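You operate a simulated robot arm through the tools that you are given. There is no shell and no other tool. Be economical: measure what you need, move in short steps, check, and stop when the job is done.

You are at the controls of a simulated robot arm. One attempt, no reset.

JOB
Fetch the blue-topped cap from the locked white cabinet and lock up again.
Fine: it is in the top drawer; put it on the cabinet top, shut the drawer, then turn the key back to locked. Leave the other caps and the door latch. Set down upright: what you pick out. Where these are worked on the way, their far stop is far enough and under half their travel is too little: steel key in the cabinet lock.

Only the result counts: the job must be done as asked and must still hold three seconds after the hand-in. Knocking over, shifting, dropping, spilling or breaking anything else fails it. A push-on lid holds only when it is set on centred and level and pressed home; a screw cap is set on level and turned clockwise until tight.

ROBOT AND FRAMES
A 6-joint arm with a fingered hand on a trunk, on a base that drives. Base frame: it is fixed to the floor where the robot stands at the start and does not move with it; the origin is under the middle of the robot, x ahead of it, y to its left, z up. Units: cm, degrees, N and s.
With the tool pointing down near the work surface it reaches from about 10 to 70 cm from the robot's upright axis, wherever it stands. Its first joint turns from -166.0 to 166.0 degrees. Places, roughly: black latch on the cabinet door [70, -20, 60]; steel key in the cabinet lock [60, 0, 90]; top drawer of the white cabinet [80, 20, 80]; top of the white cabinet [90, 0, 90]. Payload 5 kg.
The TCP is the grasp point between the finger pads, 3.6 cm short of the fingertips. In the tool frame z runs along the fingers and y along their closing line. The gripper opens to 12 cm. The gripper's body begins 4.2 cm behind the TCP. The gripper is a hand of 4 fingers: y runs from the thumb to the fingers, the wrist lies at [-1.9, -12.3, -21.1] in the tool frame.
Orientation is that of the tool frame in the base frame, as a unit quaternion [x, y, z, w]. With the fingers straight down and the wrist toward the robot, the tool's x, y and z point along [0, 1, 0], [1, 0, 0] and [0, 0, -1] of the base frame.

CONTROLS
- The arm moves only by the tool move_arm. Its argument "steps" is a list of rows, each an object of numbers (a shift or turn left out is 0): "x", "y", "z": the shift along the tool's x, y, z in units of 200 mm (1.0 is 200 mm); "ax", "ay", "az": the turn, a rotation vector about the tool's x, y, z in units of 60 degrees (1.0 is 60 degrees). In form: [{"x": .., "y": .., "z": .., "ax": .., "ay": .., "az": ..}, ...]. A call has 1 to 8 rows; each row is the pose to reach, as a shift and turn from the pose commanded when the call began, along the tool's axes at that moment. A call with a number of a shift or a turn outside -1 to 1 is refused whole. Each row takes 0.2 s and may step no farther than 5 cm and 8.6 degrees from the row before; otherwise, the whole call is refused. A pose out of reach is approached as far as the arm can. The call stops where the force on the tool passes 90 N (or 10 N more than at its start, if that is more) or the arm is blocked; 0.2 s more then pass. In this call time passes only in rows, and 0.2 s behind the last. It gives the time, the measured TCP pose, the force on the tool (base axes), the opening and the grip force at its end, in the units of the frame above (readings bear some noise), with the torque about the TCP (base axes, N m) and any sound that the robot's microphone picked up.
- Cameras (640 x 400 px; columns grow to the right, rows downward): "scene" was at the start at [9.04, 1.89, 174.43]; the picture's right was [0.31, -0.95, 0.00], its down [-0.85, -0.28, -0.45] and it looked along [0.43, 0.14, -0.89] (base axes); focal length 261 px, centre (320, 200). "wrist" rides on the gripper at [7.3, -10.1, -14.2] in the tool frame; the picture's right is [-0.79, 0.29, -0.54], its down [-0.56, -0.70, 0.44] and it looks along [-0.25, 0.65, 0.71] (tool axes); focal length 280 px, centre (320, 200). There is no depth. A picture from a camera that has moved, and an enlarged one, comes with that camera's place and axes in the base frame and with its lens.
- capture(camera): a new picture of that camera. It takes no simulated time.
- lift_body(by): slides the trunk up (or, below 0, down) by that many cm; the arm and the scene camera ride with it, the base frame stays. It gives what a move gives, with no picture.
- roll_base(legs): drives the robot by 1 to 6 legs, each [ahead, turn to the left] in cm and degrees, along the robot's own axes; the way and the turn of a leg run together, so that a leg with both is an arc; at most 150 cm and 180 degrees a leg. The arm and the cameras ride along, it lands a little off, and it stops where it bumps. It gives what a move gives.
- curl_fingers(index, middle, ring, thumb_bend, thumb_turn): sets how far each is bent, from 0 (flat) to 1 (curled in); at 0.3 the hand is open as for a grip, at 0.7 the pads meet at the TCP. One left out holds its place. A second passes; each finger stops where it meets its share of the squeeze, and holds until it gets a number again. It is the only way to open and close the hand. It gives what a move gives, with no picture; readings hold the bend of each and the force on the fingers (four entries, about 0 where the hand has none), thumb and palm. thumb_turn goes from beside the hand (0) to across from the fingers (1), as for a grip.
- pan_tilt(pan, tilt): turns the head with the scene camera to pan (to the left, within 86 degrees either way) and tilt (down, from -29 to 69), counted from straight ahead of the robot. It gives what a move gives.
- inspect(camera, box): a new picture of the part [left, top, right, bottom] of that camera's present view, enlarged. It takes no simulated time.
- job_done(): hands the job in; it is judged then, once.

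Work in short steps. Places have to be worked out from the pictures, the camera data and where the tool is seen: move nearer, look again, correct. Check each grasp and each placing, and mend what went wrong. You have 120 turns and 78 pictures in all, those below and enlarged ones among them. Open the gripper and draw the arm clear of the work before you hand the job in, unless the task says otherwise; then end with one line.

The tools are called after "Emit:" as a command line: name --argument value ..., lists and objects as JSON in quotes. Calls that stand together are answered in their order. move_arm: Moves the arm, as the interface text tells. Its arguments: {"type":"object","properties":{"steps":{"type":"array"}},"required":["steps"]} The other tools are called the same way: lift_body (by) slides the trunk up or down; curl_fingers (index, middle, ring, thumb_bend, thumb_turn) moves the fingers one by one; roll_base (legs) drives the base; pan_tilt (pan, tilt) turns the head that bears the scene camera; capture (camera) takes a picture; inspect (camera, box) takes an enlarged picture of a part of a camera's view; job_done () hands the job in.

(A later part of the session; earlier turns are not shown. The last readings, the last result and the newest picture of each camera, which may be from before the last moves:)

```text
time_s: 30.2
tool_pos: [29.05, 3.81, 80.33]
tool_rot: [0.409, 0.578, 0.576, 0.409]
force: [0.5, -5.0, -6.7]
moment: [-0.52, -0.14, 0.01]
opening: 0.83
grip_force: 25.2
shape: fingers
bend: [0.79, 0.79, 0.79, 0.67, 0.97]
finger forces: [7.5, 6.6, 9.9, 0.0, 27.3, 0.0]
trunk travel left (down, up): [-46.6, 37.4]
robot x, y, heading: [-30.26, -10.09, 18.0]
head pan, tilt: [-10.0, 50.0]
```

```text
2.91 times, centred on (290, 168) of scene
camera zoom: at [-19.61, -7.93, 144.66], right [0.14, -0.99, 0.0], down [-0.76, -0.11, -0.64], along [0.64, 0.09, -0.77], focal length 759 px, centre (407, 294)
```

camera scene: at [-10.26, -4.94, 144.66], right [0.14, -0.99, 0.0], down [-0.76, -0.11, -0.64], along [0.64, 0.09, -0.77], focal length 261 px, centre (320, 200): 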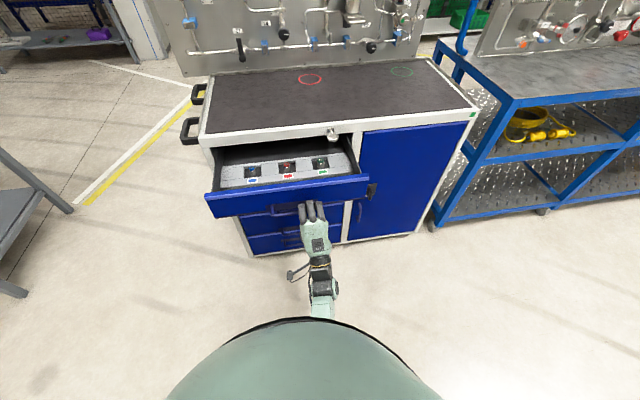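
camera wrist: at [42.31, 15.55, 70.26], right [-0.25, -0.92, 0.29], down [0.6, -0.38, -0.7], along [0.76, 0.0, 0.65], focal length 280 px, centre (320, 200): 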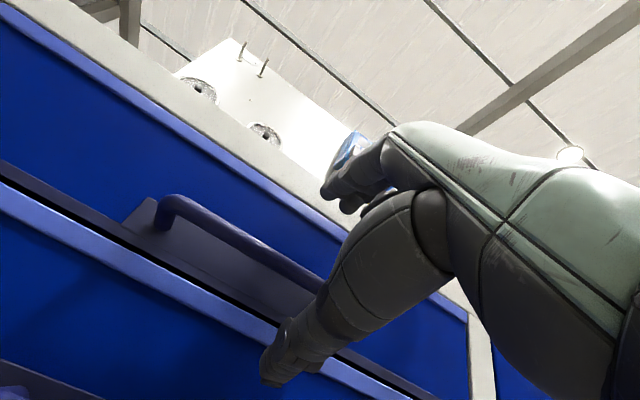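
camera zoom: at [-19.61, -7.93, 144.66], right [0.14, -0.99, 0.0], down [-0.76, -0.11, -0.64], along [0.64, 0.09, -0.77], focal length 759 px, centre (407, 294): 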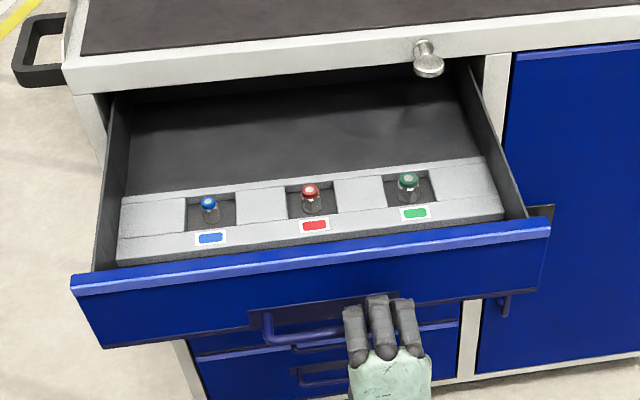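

Open about 32 cm, plenty. I release the handle and back away.

Emit:
curl_fingers --index 0.3 --middle 0.3 --ring 0.3 --thumb_bend 0.3

Emit:
roll_base --legs '[[-10, 0]]'

Emit:
lift_body --by 37

Emit:
capture --camera "scene"

```text
time_s: 31.2
tool_pos: [29.06, 3.89, 80.45]
tool_rot: [0.408, 0.578, 0.577, 0.408]
force: [0.3, 0.2, 0.2]
moment: [-0.01, 0.02, 0.0]
opening: 12.3
grip_force: 0.0
shape: fingers
bend: [0.3, 0.3, 0.3, 0.3, 0.97]
finger forces: [0.0, 0.0, 0.0, 0.0, 0.0, 0.0]
trunk travel left (down, up): [-46.6, 37.4]
robot x, y, heading: [-30.21, -10.6, 18.1]
head pan, tilt: [-10.0, 50.0]
```

```text
time_s: 32.4
tool_pos: [19.28, 0.77, 80.48]
tool_rot: [0.408, 0.578, 0.577, 0.408]
force: [-0.6, 0.1, 0.6]
moment: [0.01, 0.03, -0.02]
opening: 12.32
grip_force: 0.1
shape: fingers
bend: [0.3, 0.3, 0.3, 0.3, 0.97]
finger forces: [0.0, 0.1, 0.1, 0.0, 0.1, 0.0]
trunk travel left (down, up): [-46.6, 37.4]
robot x, y, heading: [-40.08, -12.85, 18.3]
head pan, tilt: [-10.0, 50.0]
```

```text
time_s: 36.0
tool_pos: [19.39, 0.76, 117.5]
tool_rot: [0.408, 0.578, 0.577, 0.408]
force: [0.2, -0.3, 0.2]
moment: [0.01, -0.03, -0.01]
opening: 12.3
grip_force: 0.0
shape: fingers
bend: [0.3, 0.3, 0.3, 0.3, 0.97]
finger forces: [0.1, 0.1, 0.0, 0.0, 0.0, 0.0]
trunk travel left (down, up): [-83.6, 0.4]
robot x, y, heading: [-39.52, -13.11, 18.3]
head pan, tilt: [-10.0, 50.0]
```

```text
42 pictures are left
camera scene: at [-29.28, -11.02, 181.66], right [0.14, -0.99, 0.0], down [-0.76, -0.11, -0.64], along [0.64, 0.09, -0.77], focal length 261 px, centre (320, 200)
```

scene: 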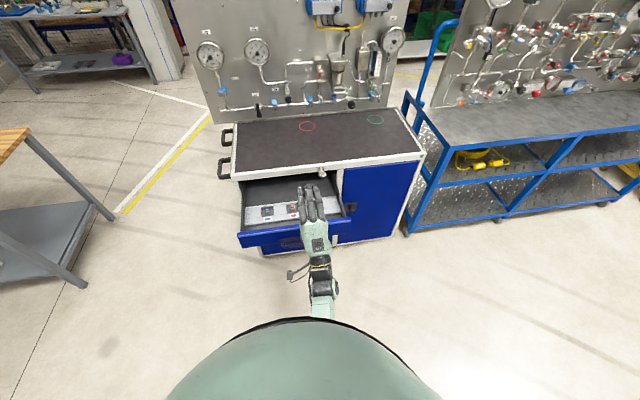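

Now I swing the hand to point straight down, with the wrist toward the robot.

Emit:
move_arm --steps '[{"ax": 0.14}, {"ax": 0.28}, {"ax": 0.42}, {"ax": 0.56}, {"ax": 0.7}, {"ax": 0.84}, {"ax": 0.98}]'

Emit:
move_arm --steps '[{"ax": 0.13}, {"ax": 0.26}, {"ax": 0.39}, {"ax": 0.52}]'

Emit:
roll_base --legs '[[28, 0]]'

Emit:
capture --camera "wrist"

Emit:
capture --camera "scene"

```text
time_s: 37.8
tool_pos: [17.8, 5.62, 119.7]
tool_rot: [0.514, 0.797, 0.307, 0.079]
force: [0.1, 0.4, 0.7]
moment: [0.03, 0.0, 0.0]
opening: 12.33
grip_force: 0.1
shape: fingers
bend: [0.3, 0.3, 0.3, 0.3, 0.98]
finger forces: [0.1, 0.0, 0.0, 0.0, 0.0, 0.0]
trunk travel left (down, up): [-83.6, 0.4]
robot x, y, heading: [-39.63, -13.0, 18.2]
head pan, tilt: [-10.0, 50.0]
stopped in row 7: the arm was blocked; the commanded pose is now the measured one
```

```text
time_s: 38.8
tool_pos: [17.9, 5.64, 119.42]
tool_rot: [0.516, 0.85, 0.078, -0.064]
force: [0.5, 0.0, -0.1]
moment: [-0.01, 0.01, -0.03]
opening: 12.35
grip_force: 0.1
shape: fingers
bend: [0.3, 0.3, 0.3, 0.3, 0.98]
finger forces: [0.0, 0.1, 0.0, 0.0, 0.1, 0.0]
trunk travel left (down, up): [-83.6, 0.4]
robot x, y, heading: [-39.91, -12.61, 18.2]
head pan, tilt: [-10.0, 50.0]
```

```text
time_s: 40.9
tool_pos: [44.9, 14.11, 119.61]
tool_rot: [0.519, 0.849, 0.08, -0.063]
force: [0.4, 0.5, -0.3]
moment: [0.0, -0.01, -0.06]
opening: 12.32
grip_force: 0.1
shape: fingers
bend: [0.3, 0.3, 0.3, 0.3, 0.98]
finger forces: [0.1, 0.0, 0.0, 0.0, 0.0, 0.0]
trunk travel left (down, up): [-83.6, 0.4]
robot x, y, heading: [-12.38, -4.0, 17.6]
head pan, tilt: [-10.0, 50.0]
```

```text
41 pictures are left
camera wrist: at [33.04, 12.93, 134.16], right [0.63, -0.67, 0.4], down [-0.38, -0.71, -0.59], along [0.68, 0.22, -0.7], focal length 280 px, centre (320, 200)
```

wrist: 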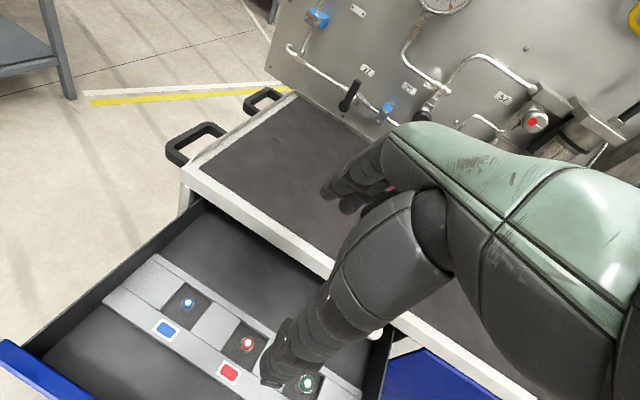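

```text
40 pictures are left
camera scene: at [-2.26, -2.29, 181.67], right [0.14, -0.99, 0.0], down [-0.76, -0.1, -0.64], along [0.64, 0.09, -0.77], focal length 261 px, centre (320, 200)
```

scene: 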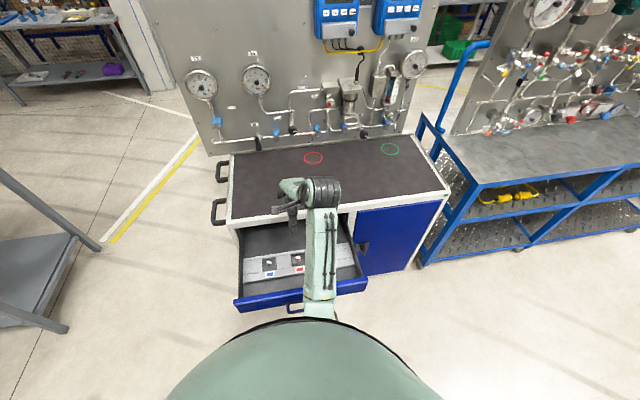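

The caps show well: blue cap top at about [45.3, 26, 79.5]. I square up the hand's orientation, then move above the blue cap for a close look.

Emit:
move_arm --steps '[{"ax": 0.027, "ay": -0.094, "az": 0.076}, {"ax": 0.053, "ay": -0.188, "az": 0.152}]'

Emit:
move_arm --steps '[{"x": 0.11, "y": 0.04, "z": 0.12}, {"x": 0.22, "y": 0.08, "z": 0.24}, {"x": 0.33, "y": 0.12, "z": 0.36}, {"x": 0.44, "y": 0.16, "z": 0.48}, {"x": 0.56, "y": 0.195, "z": 0.6}]'

Emit:
capture --camera "wrist"

Emit:
capture --camera "scene"

```text
time_s: 41.5
tool_pos: [45.23, 14.07, 119.64]
tool_rot: [0.588, 0.809, 0.0, 0.002]
force: [-0.4, 0.4, -0.3]
moment: [-0.01, 0.01, -0.03]
opening: 12.36
grip_force: 0.1
shape: fingers
bend: [0.3, 0.3, 0.3, 0.3, 0.98]
finger forces: [0.0, 0.1, 0.1, 0.0, 0.1, 0.0]
trunk travel left (down, up): [-83.6, 0.4]
robot x, y, heading: [-12.56, -4.47, 18.1]
head pan, tilt: [-10.0, 50.0]
```

```text
time_s: 42.7
tool_pos: [45.24, 25.83, 107.52]
tool_rot: [0.588, 0.809, 0.001, 0.001]
force: [0.0, 0.6, 0.9]
moment: [0.01, 0.01, 0.03]
opening: 12.33
grip_force: 0.1
shape: fingers
bend: [0.3, 0.3, 0.3, 0.3, 0.98]
finger forces: [0.0, 0.1, 0.0, 0.0, 0.1, 0.0]
trunk travel left (down, up): [-83.6, 0.4]
robot x, y, heading: [-12.77, -4.39, 18.0]
head pan, tilt: [-10.0, 50.0]
```

```text
39 pictures are left
camera wrist: at [33.39, 29.68, 121.61], right [0.52, -0.66, 0.54], down [-0.49, -0.75, -0.44], along [0.7, -0.04, -0.71], focal length 280 px, centre (320, 200)
```

wrist: 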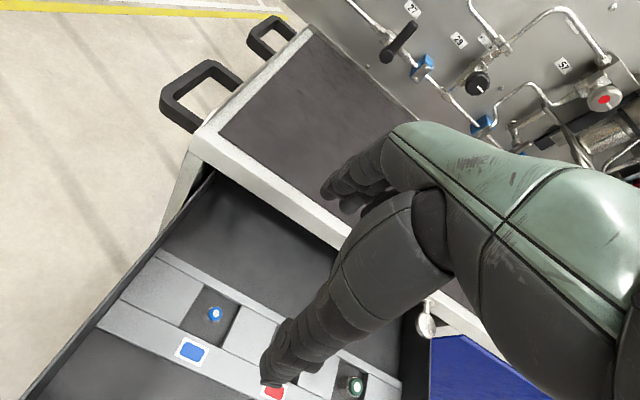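

```text
38 pictures are left
camera scene: at [-2.1, -2.11, 181.66], right [0.14, -0.99, 0.0], down [-0.76, -0.11, -0.64], along [0.64, 0.09, -0.77], focal length 261 px, centre (320, 200)
```

scene: 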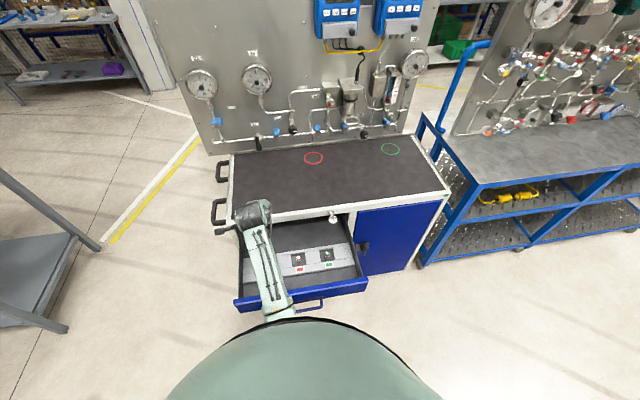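

The wrist ray again meets [45.2, 26.1] at z≈79.5. I enlarge the nest to judge cap size and depth.

Emit:
inspect --camera "wrist" --box '[130, 250, 330, 375]'

```text
3.20 times, centred on (230, 312) of wrist
camera zoom: at [33.39, 29.68, 121.61], right [0.52, -0.66, 0.54], down [-0.49, -0.75, -0.44], along [0.7, -0.04, -0.71], focal length 897 px, centre (608, -160)
```

zoom: 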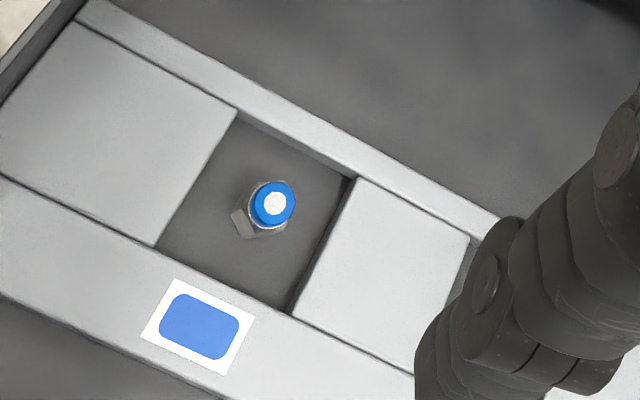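

The cap is about 2 cm wide in a ~6×7 cm nest. I'll pinch with middle finger and thumb only: fold index and ring away and pre-close the pinch to fit the nest.

Emit:
curl_fingers --index 1.0 --middle 0.53 --ring 1.0 --thumb_bend 0.53

Emit:
capture --camera "wrist"

Emit:
inspect --camera "scene" --box '[200, 180, 320, 255]'

```text
time_s: 43.7
tool_pos: [45.22, 25.82, 107.5]
tool_rot: [0.587, 0.809, 0.0, 0.0]
force: [0.4, -0.1, 0.1]
moment: [-0.01, 0.01, -0.02]
opening: 6.67
grip_force: 0.0
shape: fingers
bend: [1.0, 0.53, 1.0, 0.53, 0.98]
finger forces: [0.0, 0.0, 0.0, 0.1, 0.0, 0.1]
trunk travel left (down, up): [-83.6, 0.4]
robot x, y, heading: [-12.8, -4.12, 17.9]
head pan, tilt: [-10.0, 50.0]
```

```text
36 pictures are left
camera wrist: at [33.38, 29.57, 121.66], right [0.52, -0.66, 0.54], down [-0.49, -0.75, -0.44], along [0.7, -0.04, -0.71], focal length 280 px, centre (320, 200)
```

wrist: 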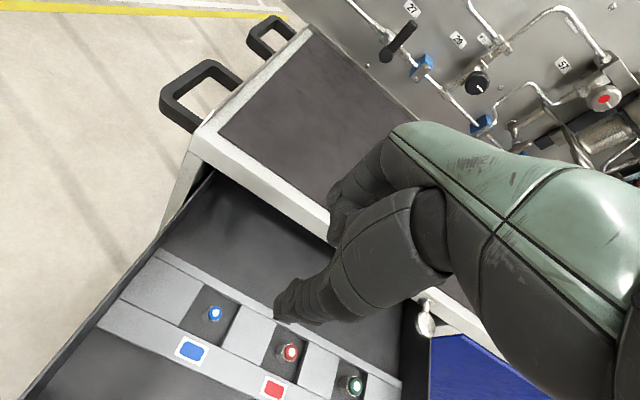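

```text
5.33 times, centred on (260, 218) of scene
camera zoom: at [-2.14, -2.22, 181.66], right [0.14, -0.99, 0.0], down [-0.76, -0.1, -0.64], along [0.64, 0.09, -0.77], focal length 1392 px, centre (640, 107)
```

zoom: 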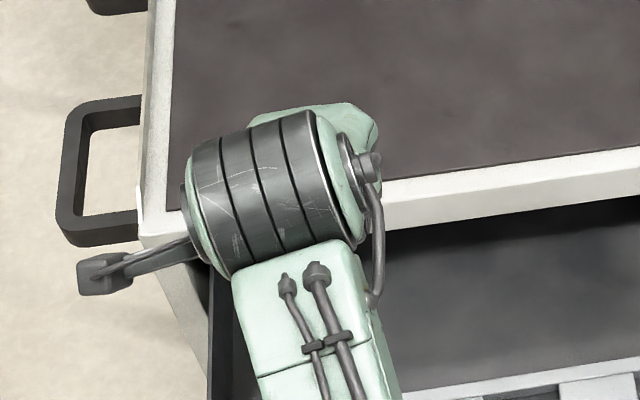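

Thumb tip is in line with the TCP. I narrow the pinch to about 4.5 cm and descend to ~10 cm above the cap.

Emit:
curl_fingers --middle 0.6 --thumb_bend 0.6

Emit:
move_arm --steps '[{"x": 0.013, "y": 0.005, "z": 0.2}, {"x": 0.013, "y": 0.005, "z": 0.4}, {"x": 0.013, "y": 0.005, "z": 0.6}, {"x": 0.013, "y": 0.005, "z": 0.8}, {"x": 0.013, "y": 0.005, "z": 0.95}]'

Emit:
capture --camera "wrist"

```text
time_s: 44.7
tool_pos: [45.12, 25.9, 107.49]
tool_rot: [0.588, 0.809, 0.001, 0.0]
force: [0.2, 0.6, 0.6]
moment: [-0.01, -0.02, 0.01]
opening: 6.29
grip_force: 0.1
shape: fingers
bend: [1.0, 0.6, 1.0, 0.6, 0.98]
finger forces: [0.1, 0.0, 0.0, 0.1, 0.0, 0.0]
trunk travel left (down, up): [-83.6, 0.4]
robot x, y, heading: [-12.38, -3.89, 17.9]
head pan, tilt: [-10.0, 50.0]
```

```text
time_s: 45.9
tool_pos: [45.63, 26.17, 88.43]
tool_rot: [0.588, 0.809, 0.002, 0.001]
force: [0.4, 0.1, 0.8]
moment: [-0.01, -0.03, -0.01]
opening: 6.27
grip_force: 0.2
shape: fingers
bend: [1.0, 0.6, 1.0, 0.6, 0.98]
finger forces: [0.0, 0.1, 0.0, 0.1, 0.0, 0.1]
trunk travel left (down, up): [-83.6, 0.4]
robot x, y, heading: [-12.65, -3.91, 18.1]
head pan, tilt: [-10.0, 50.0]
```

```text
34 pictures are left
camera wrist: at [33.71, 29.93, 102.55], right [0.52, -0.66, 0.54], down [-0.49, -0.75, -0.44], along [0.7, -0.04, -0.71], focal length 280 px, centre (320, 200)
```

wrist: 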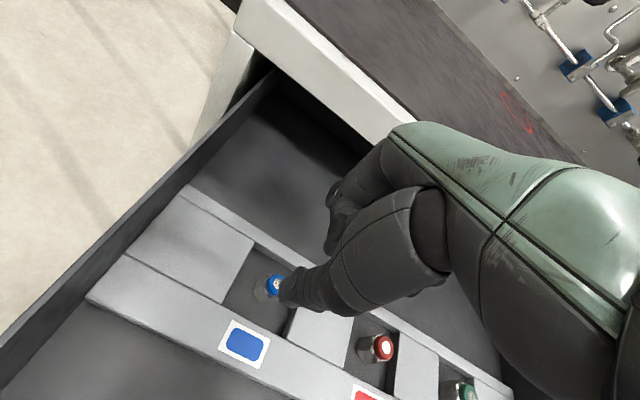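

Cap confirmed at [45.4, 26.05]. I descend to TCP z≈82 and check.

Emit:
move_arm --steps '[{"z": 0.16}, {"z": 0.32}]'

Emit:
inspect --camera "wrist" --box '[200, 180, 440, 330]'

Emit:
inspect --camera "scene" --box '[230, 215, 350, 290]'

```text
time_s: 46.5
tool_pos: [45.53, 26.19, 82.29]
tool_rot: [0.587, 0.809, 0.003, 0.001]
force: [-0.3, 0.7, 6.3]
moment: [-0.02, -0.18, -0.04]
opening: 6.19
grip_force: 4.2
shape: fingers
bend: [1.0, 0.62, 1.0, 0.61, 0.98]
finger forces: [0.0, 6.1, 0.0, 0.0, 1.9, 0.0]
trunk travel left (down, up): [-83.6, 0.4]
robot x, y, heading: [-12.76, -4.37, 17.9]
head pan, tilt: [-10.0, 50.0]
```

```text
2.67 times, centred on (320, 255) of wrist
camera zoom: at [33.55, 29.87, 96.45], right [0.52, -0.66, 0.54], down [-0.49, -0.75, -0.45], along [0.7, -0.04, -0.71], focal length 748 px, centre (320, 53)
```

zoom: 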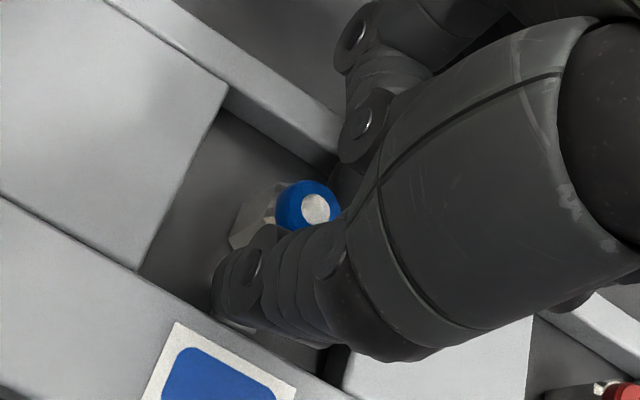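

```text
5.33 times, centred on (290, 252) of scene
camera zoom: at [-2.27, -2.3, 181.7], right [0.14, -0.99, 0.0], down [-0.76, -0.1, -0.64], along [0.64, 0.09, -0.77], focal length 1392 px, centre (480, -80)
```

zoom: 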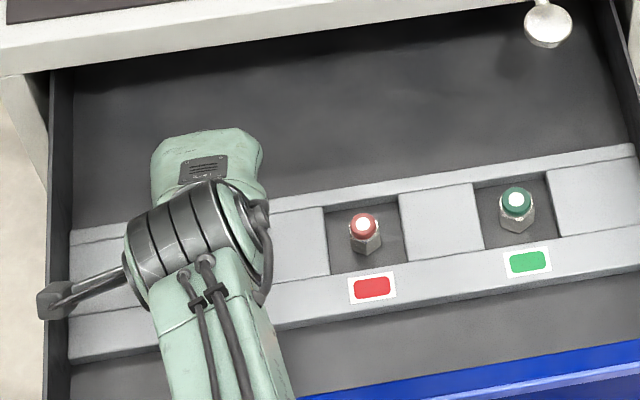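

Light contact already (middle 6 N): likely the far foam rail. I lift 1.5 cm, narrow the pinch, and come down again.

Emit:
move_arm --steps '[{"z": -0.1}]'

Emit:
curl_fingers --middle 0.64 --thumb_bend 0.63

Emit:
inspect --camera "wrist" --box '[200, 180, 440, 330]'

```text
time_s: 46.9
tool_pos: [45.36, 26.13, 84.16]
tool_rot: [0.588, 0.809, 0.0, 0.0]
force: [-0.4, -0.4, -0.4]
moment: [-0.02, 0.02, -0.02]
opening: 6.27
grip_force: 0.0
shape: fingers
bend: [1.0, 0.6, 1.0, 0.6, 0.98]
finger forces: [0.0, 0.1, 0.0, 0.0, 0.1, 0.1]
trunk travel left (down, up): [-83.6, 0.4]
robot x, y, heading: [-12.82, -4.19, 17.8]
head pan, tilt: [-10.0, 50.0]
```

```text
time_s: 47.9
tool_pos: [45.37, 26.18, 84.21]
tool_rot: [0.588, 0.809, 0.0, 0.0]
force: [0.2, 0.1, 0.2]
moment: [-0.03, -0.01, 0.01]
opening: 6.1
grip_force: 0.0
shape: fingers
bend: [1.0, 0.64, 1.0, 0.63, 0.98]
finger forces: [0.1, 0.0, 0.0, 0.1, 0.0, 0.0]
trunk travel left (down, up): [-83.6, 0.4]
robot x, y, heading: [-12.7, -4.04, 18.1]
head pan, tilt: [-10.0, 50.0]
```

```text
2.67 times, centred on (320, 255) of wrist
camera zoom: at [33.56, 29.88, 98.33], right [0.52, -0.66, 0.54], down [-0.49, -0.75, -0.44], along [0.7, -0.04, -0.71], focal length 748 px, centre (320, 53)
```

zoom: 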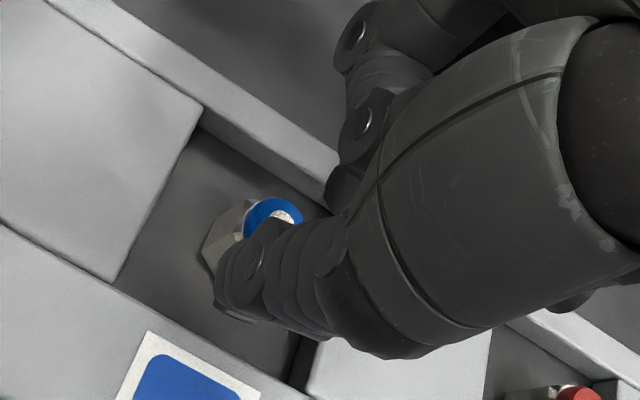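

Refined: cap top z≈80.4 at [45.05, 25.9], foam top ≈78.5, nest only ±2.9 cm along the pinch. I recentre slightly toward the robot and descend in small steps watching forces.

Emit:
move_arm --steps '[{"y": -0.016, "x": -0.005, "z": 0.05}, {"y": -0.016, "x": -0.005, "z": 0.09}]'

```text
time_s: 48.5
tool_pos: [45.07, 25.93, 82.47]
tool_rot: [0.588, 0.809, 0.001, 0.001]
force: [0.3, -0.3, 0.2]
moment: [-0.02, 0.01, 0.02]
opening: 6.07
grip_force: 0.3
shape: fingers
bend: [1.0, 0.64, 1.0, 0.63, 0.98]
finger forces: [0.0, 0.0, 0.1, 0.1, 0.4, 0.0]
trunk travel left (down, up): [-83.6, 0.4]
robot x, y, heading: [-12.96, -4.27, 17.8]
head pan, tilt: [-10.0, 50.0]
```

No contact now; a further 1 cm down.

Emit:
move_arm --steps '[{"z": 0.025}, {"z": 0.05}]'

Emit:
inspect --camera "wrist" --box '[200, 180, 440, 330]'

```text
time_s: 49.1
tool_pos: [45.19, 26.07, 81.68]
tool_rot: [0.587, 0.809, 0.005, 0.001]
force: [0.0, 1.1, 16.2]
moment: [-0.03, -0.46, -0.02]
opening: 6.05
grip_force: 8.5
shape: fingers
bend: [1.0, 0.66, 1.0, 0.64, 0.98]
finger forces: [0.1, 14.2, 0.1, 0.0, 2.8, 0.0]
trunk travel left (down, up): [-83.6, 0.4]
robot x, y, heading: [-12.87, -4.41, 18.1]
head pan, tilt: [-10.0, 50.0]
```

```text
2.67 times, centred on (320, 255) of wrist
camera zoom: at [33.34, 29.7, 95.78], right [0.51, -0.66, 0.54], down [-0.49, -0.75, -0.45], along [0.7, -0.03, -0.71], focal length 748 px, centre (320, 53)
```

zoom: 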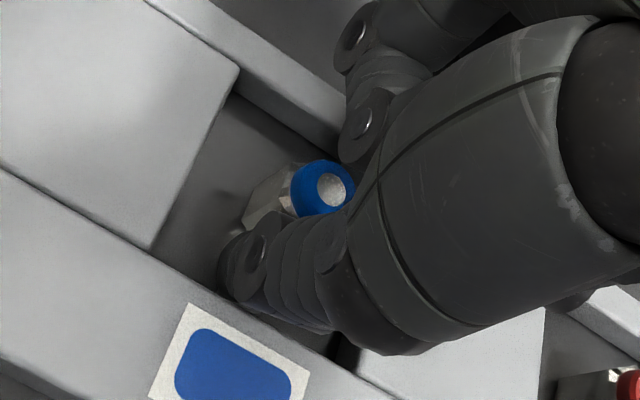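

The lever arm (0.46 Nm/16 N ≈ 2.9 cm) says the middle finger rests on the far foam rail edge. I lift 0.8 cm and close on the cap's upper half.

Emit:
move_arm --steps '[{"z": -0.04}]'

Emit:
curl_fingers --middle 0.67 --thumb_bend 0.66

```text
time_s: 49.5
tool_pos: [45.02, 25.8, 81.91]
tool_rot: [0.588, 0.809, -0.001, -0.001]
force: [0.6, 0.1, 0.3]
moment: [-0.05, -0.02, 0.0]
opening: 6.04
grip_force: 0.6
shape: fingers
bend: [1.0, 0.65, 1.0, 0.64, 0.98]
finger forces: [0.0, 0.6, 0.0, 0.0, 1.1, 0.0]
trunk travel left (down, up): [-83.6, 0.4]
robot x, y, heading: [-12.63, -3.97, 17.9]
head pan, tilt: [-10.0, 50.0]
```

```text
time_s: 50.5
tool_pos: [45.25, 25.89, 82.21]
tool_rot: [0.588, 0.809, 0.0, 0.0]
force: [0.4, 0.4, 0.0]
moment: [0.01, 0.02, 0.01]
opening: 5.98
grip_force: 0.3
shape: fingers
bend: [1.0, 0.67, 1.0, 0.66, 0.98]
finger forces: [0.0, 0.1, 0.0, 0.1, 0.2, 0.1]
trunk travel left (down, up): [-83.6, 0.4]
robot x, y, heading: [-12.52, -4.32, 18.0]
head pan, tilt: [-10.0, 50.0]
```

No contact with the cap yet; with the narrower pinch I descend 0.8 cm again.

Emit:
move_arm --steps '[{"z": 0.025}, {"z": 0.05}]'

Emit:
inspect --camera "wrist" --box '[200, 180, 440, 330]'

```text
time_s: 51.1
tool_pos: [45.12, 26.03, 81.65]
tool_rot: [0.587, 0.809, 0.005, 0.002]
force: [0.6, -1.7, 19.9]
moment: [-0.11, -0.7, -0.04]
opening: 5.96
grip_force: 10.0
shape: fingers
bend: [1.0, 0.67, 1.0, 0.66, 0.97]
finger forces: [0.0, 19.2, 0.0, 0.0, 0.4, 0.0]
trunk travel left (down, up): [-83.6, 0.4]
robot x, y, heading: [-12.68, -4.07, 18.0]
head pan, tilt: [-10.0, 50.0]
```

```text
2.67 times, centred on (320, 255) of wrist
camera zoom: at [33.29, 29.68, 95.74], right [0.51, -0.66, 0.54], down [-0.49, -0.75, -0.45], along [0.71, -0.03, -0.71], focal length 748 px, centre (320, 53)
```

zoom: 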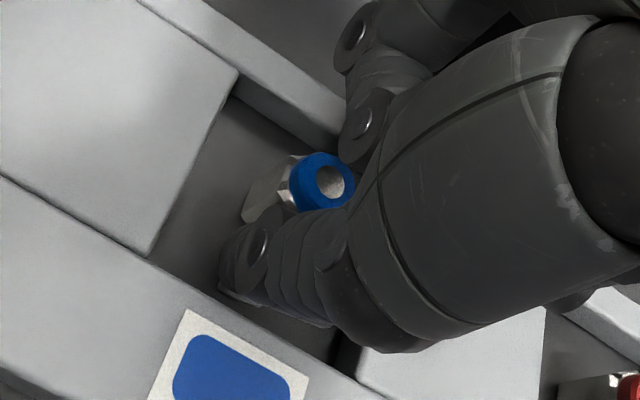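

The contact is the bent knuckle on the rail (lever 3.5 cm), so this is the depth limit here. I lift slightly and close fully on the cap.

Emit:
move_arm --steps '[{"z": -0.03}]'

Emit:
curl_fingers --middle 0.75 --thumb_bend 0.73

Emit:
inspect --camera "wrist" --box '[200, 180, 440, 330]'

```text
time_s: 51.5
tool_pos: [44.94, 26.1, 81.7]
tool_rot: [0.588, 0.809, 0.0, 0.0]
force: [1.4, -0.6, 8.1]
moment: [-0.04, -0.28, -0.03]
opening: 5.96
grip_force: 3.6
shape: fingers
bend: [1.0, 0.67, 1.0, 0.66, 0.97]
finger forces: [0.1, 7.2, 0.0, 0.0, 0.3, 0.0]
trunk travel left (down, up): [-83.6, 0.4]
robot x, y, heading: [-12.68, -4.38, 18.0]
head pan, tilt: [-10.0, 50.0]
```

```text
time_s: 52.5
tool_pos: [44.96, 25.96, 81.85]
tool_rot: [0.588, 0.809, 0.0, 0.0]
force: [0.0, -0.5, 0.3]
moment: [0.0, -0.01, -0.01]
opening: 5.49
grip_force: 0.1
shape: fingers
bend: [1.0, 0.75, 1.0, 0.73, 0.97]
finger forces: [0.0, 0.1, 0.1, 0.1, 0.0, 0.0]
trunk travel left (down, up): [-83.6, 0.4]
robot x, y, heading: [-13.07, -4.62, 17.7]
head pan, tilt: [-10.0, 50.0]
```

```text
2.67 times, centred on (320, 255) of wrist
camera zoom: at [33.25, 29.73, 95.95], right [0.52, -0.66, 0.54], down [-0.49, -0.75, -0.44], along [0.7, -0.04, -0.71], focal length 748 px, centre (320, 53)
```

zoom: 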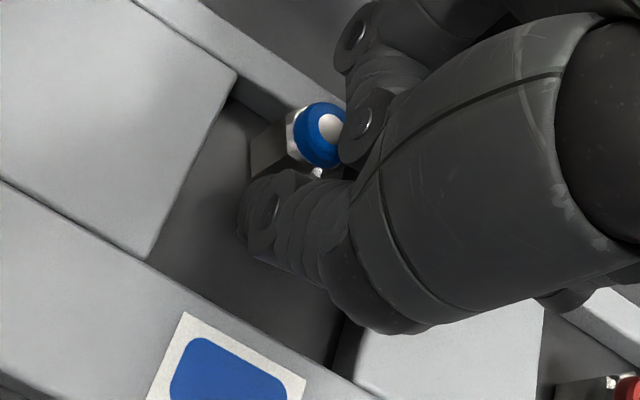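

The pinch closed on nothing: the thumb slid the cap (still upright) to the far side of the nest, n≈53, because thumb opposes the gap between index and middle. I lift, and set index+middle against the thumb, ring folded away.

Emit:
move_arm --steps '[{"z": -0.1}, {"z": -0.3}]'

Emit:
curl_fingers --index 0.54 --middle 0.54 --thumb_bend 0.6

Emit:
capture --camera "wrist"

```text
time_s: 53.1
tool_pos: [45.02, 25.95, 87.95]
tool_rot: [0.588, 0.809, 0.001, 0.0]
force: [0.3, -0.3, 1.1]
moment: [0.0, -0.03, 0.01]
opening: 5.52
grip_force: 0.1
shape: fingers
bend: [1.0, 0.75, 1.0, 0.73, 0.97]
finger forces: [0.1, 0.0, 0.0, 0.0, 0.0, 0.0]
trunk travel left (down, up): [-83.6, 0.4]
robot x, y, heading: [-12.65, -4.26, 17.9]
head pan, tilt: [-10.0, 50.0]
```

```text
time_s: 54.1
tool_pos: [45.07, 26.01, 87.9]
tool_rot: [0.588, 0.809, 0.001, 0.001]
force: [0.4, -0.2, -1.3]
moment: [0.0, 0.01, 0.0]
opening: 4.4
grip_force: 0.0
shape: fingers
bend: [0.54, 0.54, 1.0, 0.6, 0.97]
finger forces: [0.0, 0.0, 0.1, 0.0, 0.1, 0.0]
trunk travel left (down, up): [-83.6, 0.4]
robot x, y, heading: [-12.67, -4.3, 17.9]
head pan, tilt: [-10.0, 50.0]
```

```text
27 pictures are left
camera wrist: at [33.26, 29.8, 102.07], right [0.52, -0.66, 0.54], down [-0.49, -0.75, -0.44], along [0.7, -0.04, -0.71], focal length 280 px, centre (320, 200)
```

wrist: 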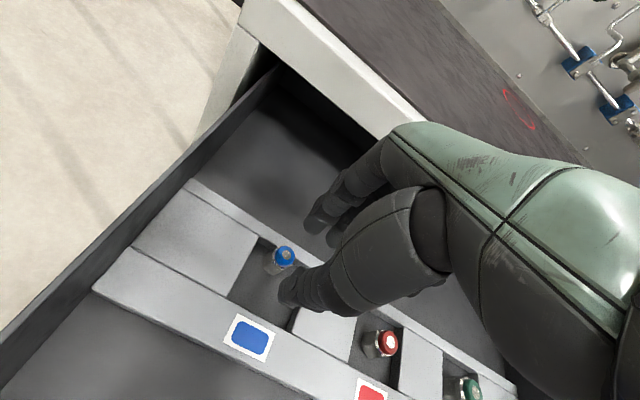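

Index and middle tips now visible with the thumb between them at x≈0. Cap top is at n≈53.0, l≈11.46; I shift there and descend with the fingertips staying just above the rail.

Emit:
move_arm --steps '[{"x": 0.027, "y": 0.09, "z": 0.05}, {"x": 0.027, "y": 0.09, "z": 0.15}, {"x": 0.027, "y": 0.09, "z": 0.25}]'

Emit:
inspect --camera "wrist" --box '[200, 180, 440, 330]'

```text
time_s: 54.9
tool_pos: [46.76, 27.09, 82.68]
tool_rot: [0.588, 0.809, 0.001, 0.0]
force: [0.4, 0.3, -0.1]
moment: [-0.03, 0.03, 0.0]
opening: 4.34
grip_force: 0.0
shape: fingers
bend: [0.54, 0.54, 1.0, 0.6, 0.97]
finger forces: [0.0, 0.0, 0.0, 0.0, 0.0, 0.1]
trunk travel left (down, up): [-83.6, 0.4]
robot x, y, heading: [-12.74, -3.81, 18.0]
head pan, tilt: [-10.0, 50.0]
```

```text
2.67 times, centred on (320, 255) of wrist
camera zoom: at [34.87, 30.87, 96.96], right [0.52, -0.66, 0.54], down [-0.49, -0.75, -0.44], along [0.7, -0.04, -0.71], focal length 748 px, centre (320, 53)
```

zoom: 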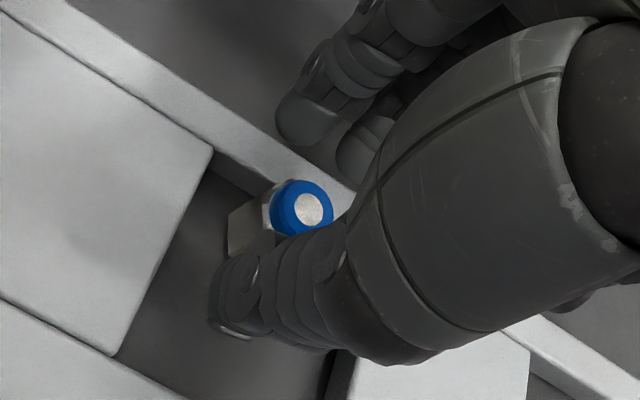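

Cap sits between thumb and the two fingertips, which hover just past the rail. I close the fingers in a step toward it.

Emit:
curl_fingers --index 0.64 --middle 0.64 --thumb_bend 0.65

Emit:
inspect --camera "wrist" --box '[200, 180, 440, 330]'

```text
time_s: 55.9
tool_pos: [46.67, 27.08, 82.76]
tool_rot: [0.588, 0.809, 0.002, 0.001]
force: [0.7, 2.1, 7.7]
moment: [0.03, -0.17, 0.09]
opening: 2.48
grip_force: 7.4
shape: fingers
bend: [0.64, 0.62, 1.0, 0.63, 0.97]
finger forces: [0.7, 10.0, 0.1, 0.0, 3.2, 0.1]
trunk travel left (down, up): [-83.6, 0.4]
robot x, y, heading: [-12.88, -4.06, 18.0]
head pan, tilt: [-10.0, 50.0]
```

```text
2.67 times, centred on (320, 255) of wrist
camera zoom: at [34.84, 30.88, 97.05], right [0.52, -0.66, 0.54], down [-0.49, -0.75, -0.44], along [0.7, -0.04, -0.71], focal length 748 px, centre (320, 53)
```

zoom: 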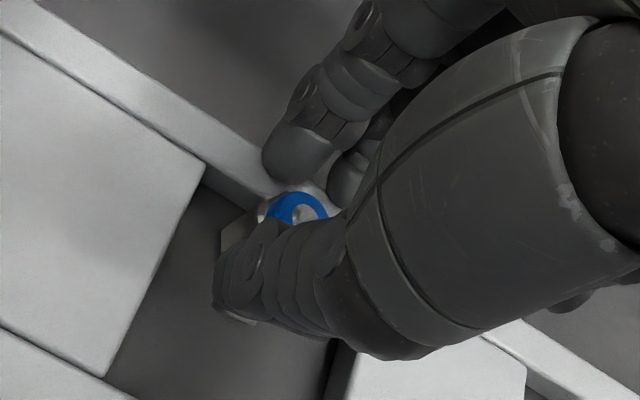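

Upward 7.7 N at a 2.2 cm lever: the middle tip grazes the rail. I raise 0.5 cm and close to grip.

Emit:
move_arm --steps '[{"z": -0.025}]'

Emit:
curl_fingers --index 0.72 --middle 0.72 --thumb_bend 0.7

Emit:
inspect --camera "wrist" --box '[200, 180, 440, 330]'

```text
time_s: 56.3
tool_pos: [46.59, 27.01, 83.26]
tool_rot: [0.588, 0.809, 0.0, -0.001]
force: [-1.2, -1.0, 0.1]
moment: [-0.04, 0.05, 0.0]
opening: 2.36
grip_force: 0.8
shape: fingers
bend: [0.64, 0.64, 1.0, 0.64, 0.97]
finger forces: [0.1, 0.1, 0.0, 0.1, 1.4, 0.0]
trunk travel left (down, up): [-83.6, 0.4]
robot x, y, heading: [-12.6, -4.07, 17.8]
head pan, tilt: [-10.0, 50.0]
```

```text
time_s: 57.3
tool_pos: [46.65, 27.04, 83.23]
tool_rot: [0.587, 0.809, 0.0, 0.0]
force: [-0.5, 0.1, -0.5]
moment: [-0.01, 0.04, -0.04]
opening: 1.88
grip_force: 6.1
shape: fingers
bend: [0.71, 0.72, 1.0, 0.65, 0.97]
finger forces: [5.8, 0.1, 0.0, 0.1, 7.1, 0.0]
trunk travel left (down, up): [-83.6, 0.4]
robot x, y, heading: [-12.42, -3.82, 17.7]
head pan, tilt: [-10.0, 50.0]
```

```text
2.67 times, centred on (320, 255) of wrist
camera zoom: at [34.85, 30.84, 97.48], right [0.52, -0.66, 0.54], down [-0.49, -0.75, -0.44], along [0.7, -0.04, -0.71], focal length 748 px, centre (320, 53)
```

zoom: 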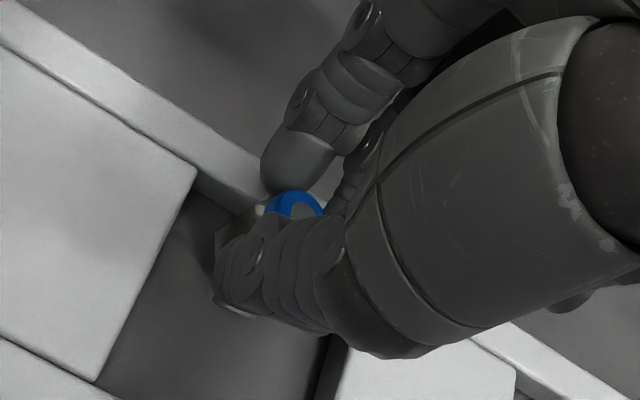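

Index 5.8 N against thumb 7.1 N at 1.9 cm opening: the cap is pinched. I squeeze a bit firmer and lift 2 cm.

Emit:
curl_fingers --index 0.8 --middle 0.78 --thumb_bend 0.76

Emit:
move_arm --steps '[{"z": -0.03}, {"z": -0.06}, {"z": -0.1}]'

Emit:
inspect --camera "wrist" --box '[200, 180, 440, 330]'

```text
time_s: 58.3
tool_pos: [46.73, 27.13, 83.23]
tool_rot: [0.588, 0.809, 0.0, 0.0]
force: [-0.6, -0.6, -0.3]
moment: [-0.01, 0.0, -0.02]
opening: 1.33
grip_force: 8.9
shape: fingers
bend: [0.72, 0.78, 1.0, 0.69, 0.97]
finger forces: [9.0, 0.0, 0.1, 0.1, 9.1, 0.0]
trunk travel left (down, up): [-83.6, 0.4]
robot x, y, heading: [-12.79, -4.23, 18.0]
head pan, tilt: [-10.0, 50.0]
```

```text
time_s: 59.1
tool_pos: [46.73, 26.98, 85.22]
tool_rot: [0.588, 0.809, 0.0, 0.0]
force: [-0.3, -0.6, 0.1]
moment: [-0.01, 0.01, 0.01]
opening: 1.33
grip_force: 9.1
shape: fingers
bend: [0.72, 0.78, 1.0, 0.69, 0.97]
finger forces: [9.0, 0.0, 0.0, 0.0, 9.2, 0.0]
trunk travel left (down, up): [-83.6, 0.4]
robot x, y, heading: [-12.48, -4.04, 18.0]
head pan, tilt: [-10.0, 50.0]
```

```text
2.67 times, centred on (320, 255) of wrist
camera zoom: at [34.86, 30.83, 99.41], right [0.52, -0.66, 0.54], down [-0.49, -0.75, -0.44], along [0.7, -0.04, -0.71], focal length 748 px, centre (320, 53)
```

zoom: 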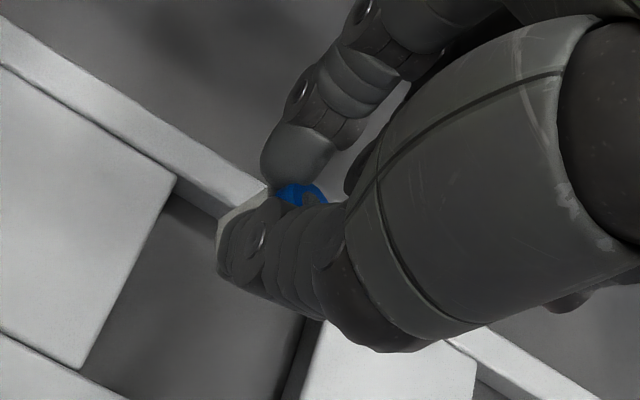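

The cap rides with the hand and the nest is left empty. I lift on well clear.

Emit:
move_arm --steps '[{"z": -0.1}, {"z": -0.2}, {"z": -0.3}, {"z": -0.4}, {"z": -0.5}, {"z": -0.6}, {"z": -0.7}, {"z": -0.75}]'

Emit:
inspect --camera "wrist" --box '[200, 180, 440, 330]'

Emit:
capture --camera "scene"

```text
time_s: 60.9
tool_pos: [46.52, 27.12, 100.23]
tool_rot: [0.587, 0.809, 0.0, 0.001]
force: [-0.1, -0.4, -0.1]
moment: [0.0, 0.02, 0.02]
opening: 1.32
grip_force: 9.4
shape: fingers
bend: [0.72, 0.78, 1.0, 0.69, 0.97]
finger forces: [9.0, 0.0, 0.0, 0.1, 9.1, 0.0]
trunk travel left (down, up): [-83.6, 0.4]
robot x, y, heading: [-12.94, -4.37, 17.8]
head pan, tilt: [-10.0, 50.0]
```

```text
2.67 times, centred on (320, 255) of wrist
camera zoom: at [34.66, 30.95, 114.47], right [0.52, -0.66, 0.54], down [-0.49, -0.75, -0.44], along [0.7, -0.04, -0.71], focal length 748 px, centre (320, 53)
```

zoom: 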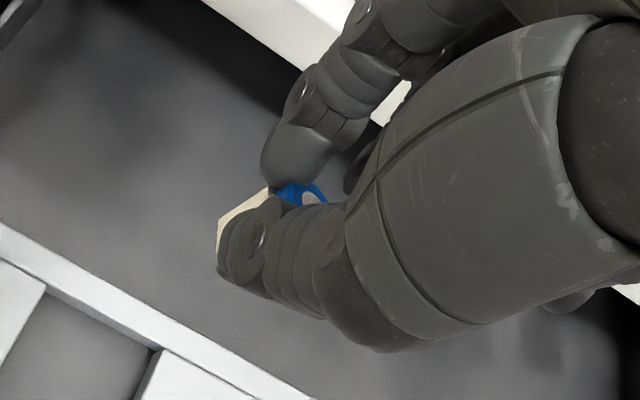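

```text
21 pictures are left
camera scene: at [-2.14, -2.24, 181.66], right [0.14, -0.99, 0.0], down [-0.76, -0.1, -0.64], along [0.64, 0.09, -0.77], focal length 261 px, centre (320, 200)
```

scene: 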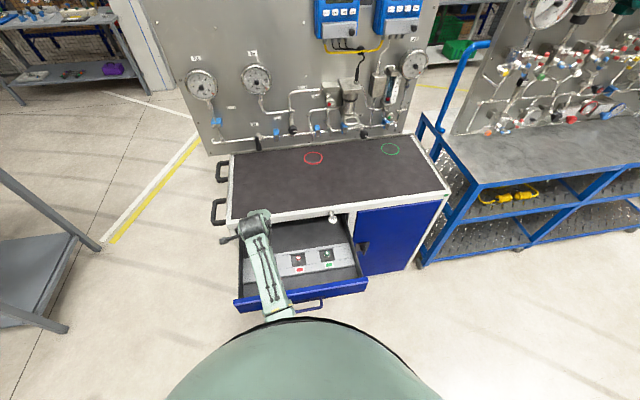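

Cap is held. The spot on the cabinet top is beyond reach from here, so I raise 4 cm and drive ahead in two small legs.

Emit:
move_arm --steps '[{"z": -0.1}, {"z": -0.2}]'

Emit:
roll_base --legs '[[6, 0]]'

Emit:
roll_base --legs '[[6, 0]]'

```text
time_s: 61.5
tool_pos: [46.48, 27.12, 104.5]
tool_rot: [0.587, 0.809, 0.0, 0.0]
force: [-1.0, 0.7, -0.7]
moment: [0.01, -0.02, -0.01]
opening: 1.32
grip_force: 9.3
shape: fingers
bend: [0.72, 0.78, 1.0, 0.69, 0.97]
finger forces: [9.0, 0.1, 0.0, 0.0, 9.0, 0.1]
trunk travel left (down, up): [-83.6, 0.4]
robot x, y, heading: [-12.77, -4.22, 18.1]
head pan, tilt: [-10.0, 50.0]
```

```text
time_s: 62.5
tool_pos: [52.12, 28.88, 104.51]
tool_rot: [0.588, 0.809, 0.0, 0.0]
force: [-0.1, 0.4, -0.2]
moment: [-0.01, -0.03, 0.02]
opening: 1.3
grip_force: 9.0
shape: fingers
bend: [0.72, 0.78, 1.0, 0.69, 0.97]
finger forces: [8.9, 0.0, 0.1, 0.0, 9.1, 0.1]
trunk travel left (down, up): [-83.6, 0.4]
robot x, y, heading: [-6.75, -2.39, 18.1]
head pan, tilt: [-10.0, 50.0]
```

```text
time_s: 63.5
tool_pos: [57.51, 30.55, 104.69]
tool_rot: [0.587, 0.809, 0.001, 0.001]
force: [-0.6, -0.1, -0.7]
moment: [-0.03, -0.04, 0.03]
opening: 1.35
grip_force: 9.0
shape: fingers
bend: [0.72, 0.78, 1.0, 0.69, 0.97]
finger forces: [9.0, 0.0, 0.1, 0.0, 9.1, 0.0]
trunk travel left (down, up): [-83.6, 0.4]
robot x, y, heading: [-1.34, -0.51, 17.4]
head pan, tilt: [-10.0, 50.0]
```

No bump. Another 5 cm ahead, then extend the arm over the cabinet top.

Emit:
roll_base --legs '[[5, 0.5]]'

Emit:
move_arm --steps '[{"x": -0.1, "y": 0.06}, {"x": -0.2, "y": 0.12}, {"x": -0.25, "y": 0.2}]'

Emit:
capture --camera "scene"

```text
time_s: 64.4
tool_pos: [61.82, 32.6, 104.55]
tool_rot: [0.584, 0.812, 0.001, 0.001]
force: [0.3, -0.6, -0.6]
moment: [0.01, -0.02, -0.02]
opening: 1.31
grip_force: 8.9
shape: fingers
bend: [0.72, 0.78, 1.0, 0.69, 0.97]
finger forces: [9.0, 0.0, 0.1, 0.1, 9.1, 0.0]
trunk travel left (down, up): [-83.6, 0.4]
robot x, y, heading: [2.98, 0.96, 18.5]
head pan, tilt: [-10.0, 50.0]
```

```text
time_s: 65.2
tool_pos: [67.62, 29.43, 104.33]
tool_rot: [0.584, 0.812, -0.001, 0.0]
force: [0.6, 0.7, -0.5]
moment: [0.01, 0.08, -0.01]
opening: 1.29
grip_force: 9.3
shape: fingers
bend: [0.72, 0.78, 1.0, 0.69, 0.97]
finger forces: [8.9, 0.0, 0.0, 0.0, 9.1, 0.0]
trunk travel left (down, up): [-83.6, 0.4]
robot x, y, heading: [3.15, 1.05, 18.6]
head pan, tilt: [-10.0, 50.0]
```

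```text
20 pictures are left
camera scene: at [14.1, 3.14, 181.64], right [0.15, -0.99, 0.0], down [-0.76, -0.11, -0.64], along [0.63, 0.09, -0.77], focal length 261 px, centre (320, 200)
```

scene: 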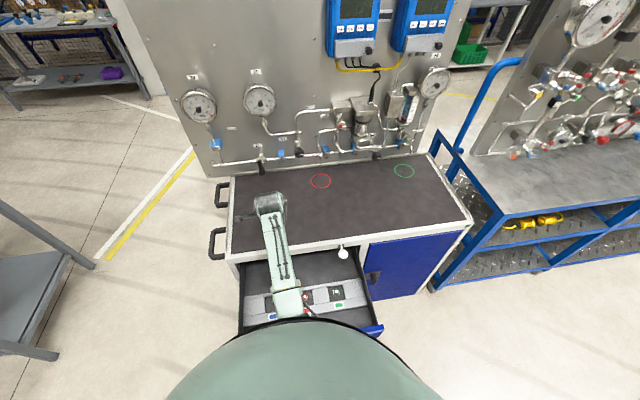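

The hand is over the mat at n≈73. I check the cap and mat through the wrist camera before lowering.

Emit:
inspect --camera "wrist" --box '[200, 180, 440, 330]'

Emit:
move_arm --steps '[{"z": 0.08}, {"z": 0.16}, {"z": 0.23}]'

Emit:
inspect --camera "wrist" --box '[200, 180, 440, 330]'

```text
2.67 times, centred on (320, 255) of wrist
camera zoom: at [55.83, 33.02, 118.5], right [0.53, -0.66, 0.54], down [-0.49, -0.75, -0.44], along [0.7, -0.03, -0.72], focal length 748 px, centre (320, 53)
```

zoom: 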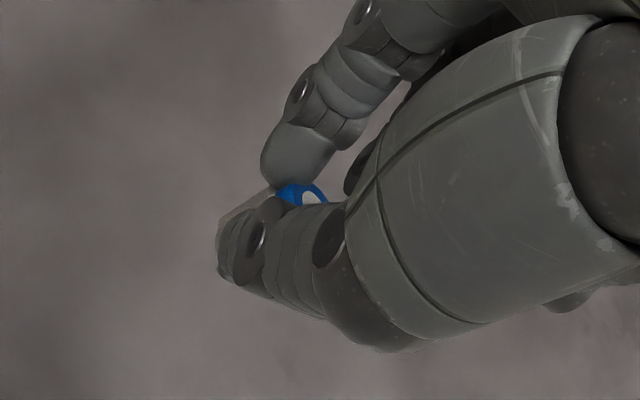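

```text
time_s: 66.0
tool_pos: [67.47, 29.52, 99.72]
tool_rot: [0.585, 0.811, 0.0, 0.0]
force: [-0.1, 0.0, 0.1]
moment: [0.0, -0.04, 0.0]
opening: 1.28
grip_force: 9.0
shape: fingers
bend: [0.72, 0.78, 1.0, 0.69, 0.97]
finger forces: [9.0, 0.0, 0.0, 0.0, 9.1, 0.1]
trunk travel left (down, up): [-83.6, 0.4]
robot x, y, heading: [2.82, 0.97, 18.5]
head pan, tilt: [-10.0, 50.0]
```

```text
2.67 times, centred on (320, 255) of wrist
camera zoom: at [55.62, 33.06, 113.85], right [0.52, -0.66, 0.54], down [-0.49, -0.75, -0.44], along [0.7, -0.03, -0.71], focal length 748 px, centre (320, 53)
```

zoom: 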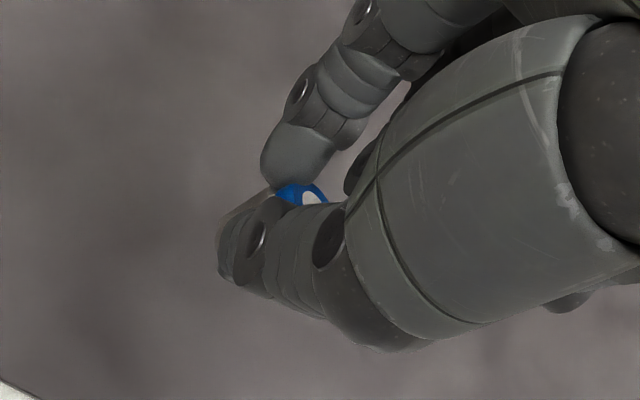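

Cap hangs nearly upright. I lower in small steps, watching for the first upward force.

Emit:
move_arm --steps '[{"z": 0.02}, {"z": 0.04}]'

Emit:
move_arm --steps '[{"z": 0.015}, {"z": 0.03}]'

```text
time_s: 66.6
tool_pos: [67.45, 29.35, 98.93]
tool_rot: [0.585, 0.811, 0.0, 0.0]
force: [-0.3, -0.2, -0.1]
moment: [0.02, -0.03, 0.01]
opening: 1.29
grip_force: 9.4
shape: fingers
bend: [0.72, 0.78, 1.0, 0.69, 0.97]
finger forces: [8.9, 0.0, 0.0, 0.0, 9.0, 0.0]
trunk travel left (down, up): [-83.6, 0.4]
robot x, y, heading: [3.4, 1.08, 18.5]
head pan, tilt: [-10.0, 50.0]
```

```text
time_s: 67.2
tool_pos: [67.53, 29.47, 98.24]
tool_rot: [0.584, 0.812, 0.0, 0.0]
force: [0.0, -0.3, -0.4]
moment: [0.02, -0.01, -0.02]
opening: 1.32
grip_force: 9.4
shape: fingers
bend: [0.72, 0.78, 1.0, 0.69, 0.97]
finger forces: [8.9, 0.1, 0.1, 0.0, 9.1, 0.0]
trunk travel left (down, up): [-83.6, 0.4]
robot x, y, heading: [3.36, 1.3, 18.3]
head pan, tilt: [-10.0, 50.0]
```

Still free; continuing down in 0.4 cm steps.

Emit:
move_arm --steps '[{"z": 0.01}, {"z": 0.02}]'

Emit:
move_arm --steps '[{"z": 0.01}, {"z": 0.02}]'

Emit:
move_arm --steps '[{"z": 0.01}, {"z": 0.02}]'

```text
time_s: 67.8
tool_pos: [67.51, 29.44, 97.86]
tool_rot: [0.585, 0.811, 0.0, 0.0]
force: [0.3, -0.6, -0.7]
moment: [-0.01, 0.01, -0.03]
opening: 1.31
grip_force: 9.0
shape: fingers
bend: [0.72, 0.78, 1.0, 0.69, 0.97]
finger forces: [8.8, 0.0, 0.0, 0.0, 9.0, 0.0]
trunk travel left (down, up): [-83.6, 0.4]
robot x, y, heading: [3.37, 1.48, 18.4]
head pan, tilt: [-10.0, 50.0]
```

```text
time_s: 68.4
tool_pos: [67.44, 29.48, 97.6]
tool_rot: [0.584, 0.812, 0.0, 0.0]
force: [-0.4, -0.1, 0.5]
moment: [0.03, 0.0, 0.0]
opening: 1.31
grip_force: 8.6
shape: fingers
bend: [0.72, 0.78, 1.0, 0.69, 0.97]
finger forces: [9.0, 0.1, 0.1, 0.0, 9.2, 0.0]
trunk travel left (down, up): [-83.6, 0.4]
robot x, y, heading: [3.15, 0.92, 18.4]
head pan, tilt: [-10.0, 50.0]
```

```text
time_s: 69.0
tool_pos: [67.35, 29.51, 97.39]
tool_rot: [0.584, 0.812, 0.002, 0.002]
force: [-1.7, 1.9, 10.6]
moment: [0.14, 0.01, 0.0]
opening: 1.29
grip_force: 13.2
shape: fingers
bend: [0.72, 0.78, 1.0, 0.69, 0.97]
finger forces: [12.7, 0.0, 0.0, 0.0, 13.1, 0.0]
trunk travel left (down, up): [-83.6, 0.4]
robot x, y, heading: [3.18, 1.04, 18.1]
head pan, tilt: [-10.0, 50.0]
```

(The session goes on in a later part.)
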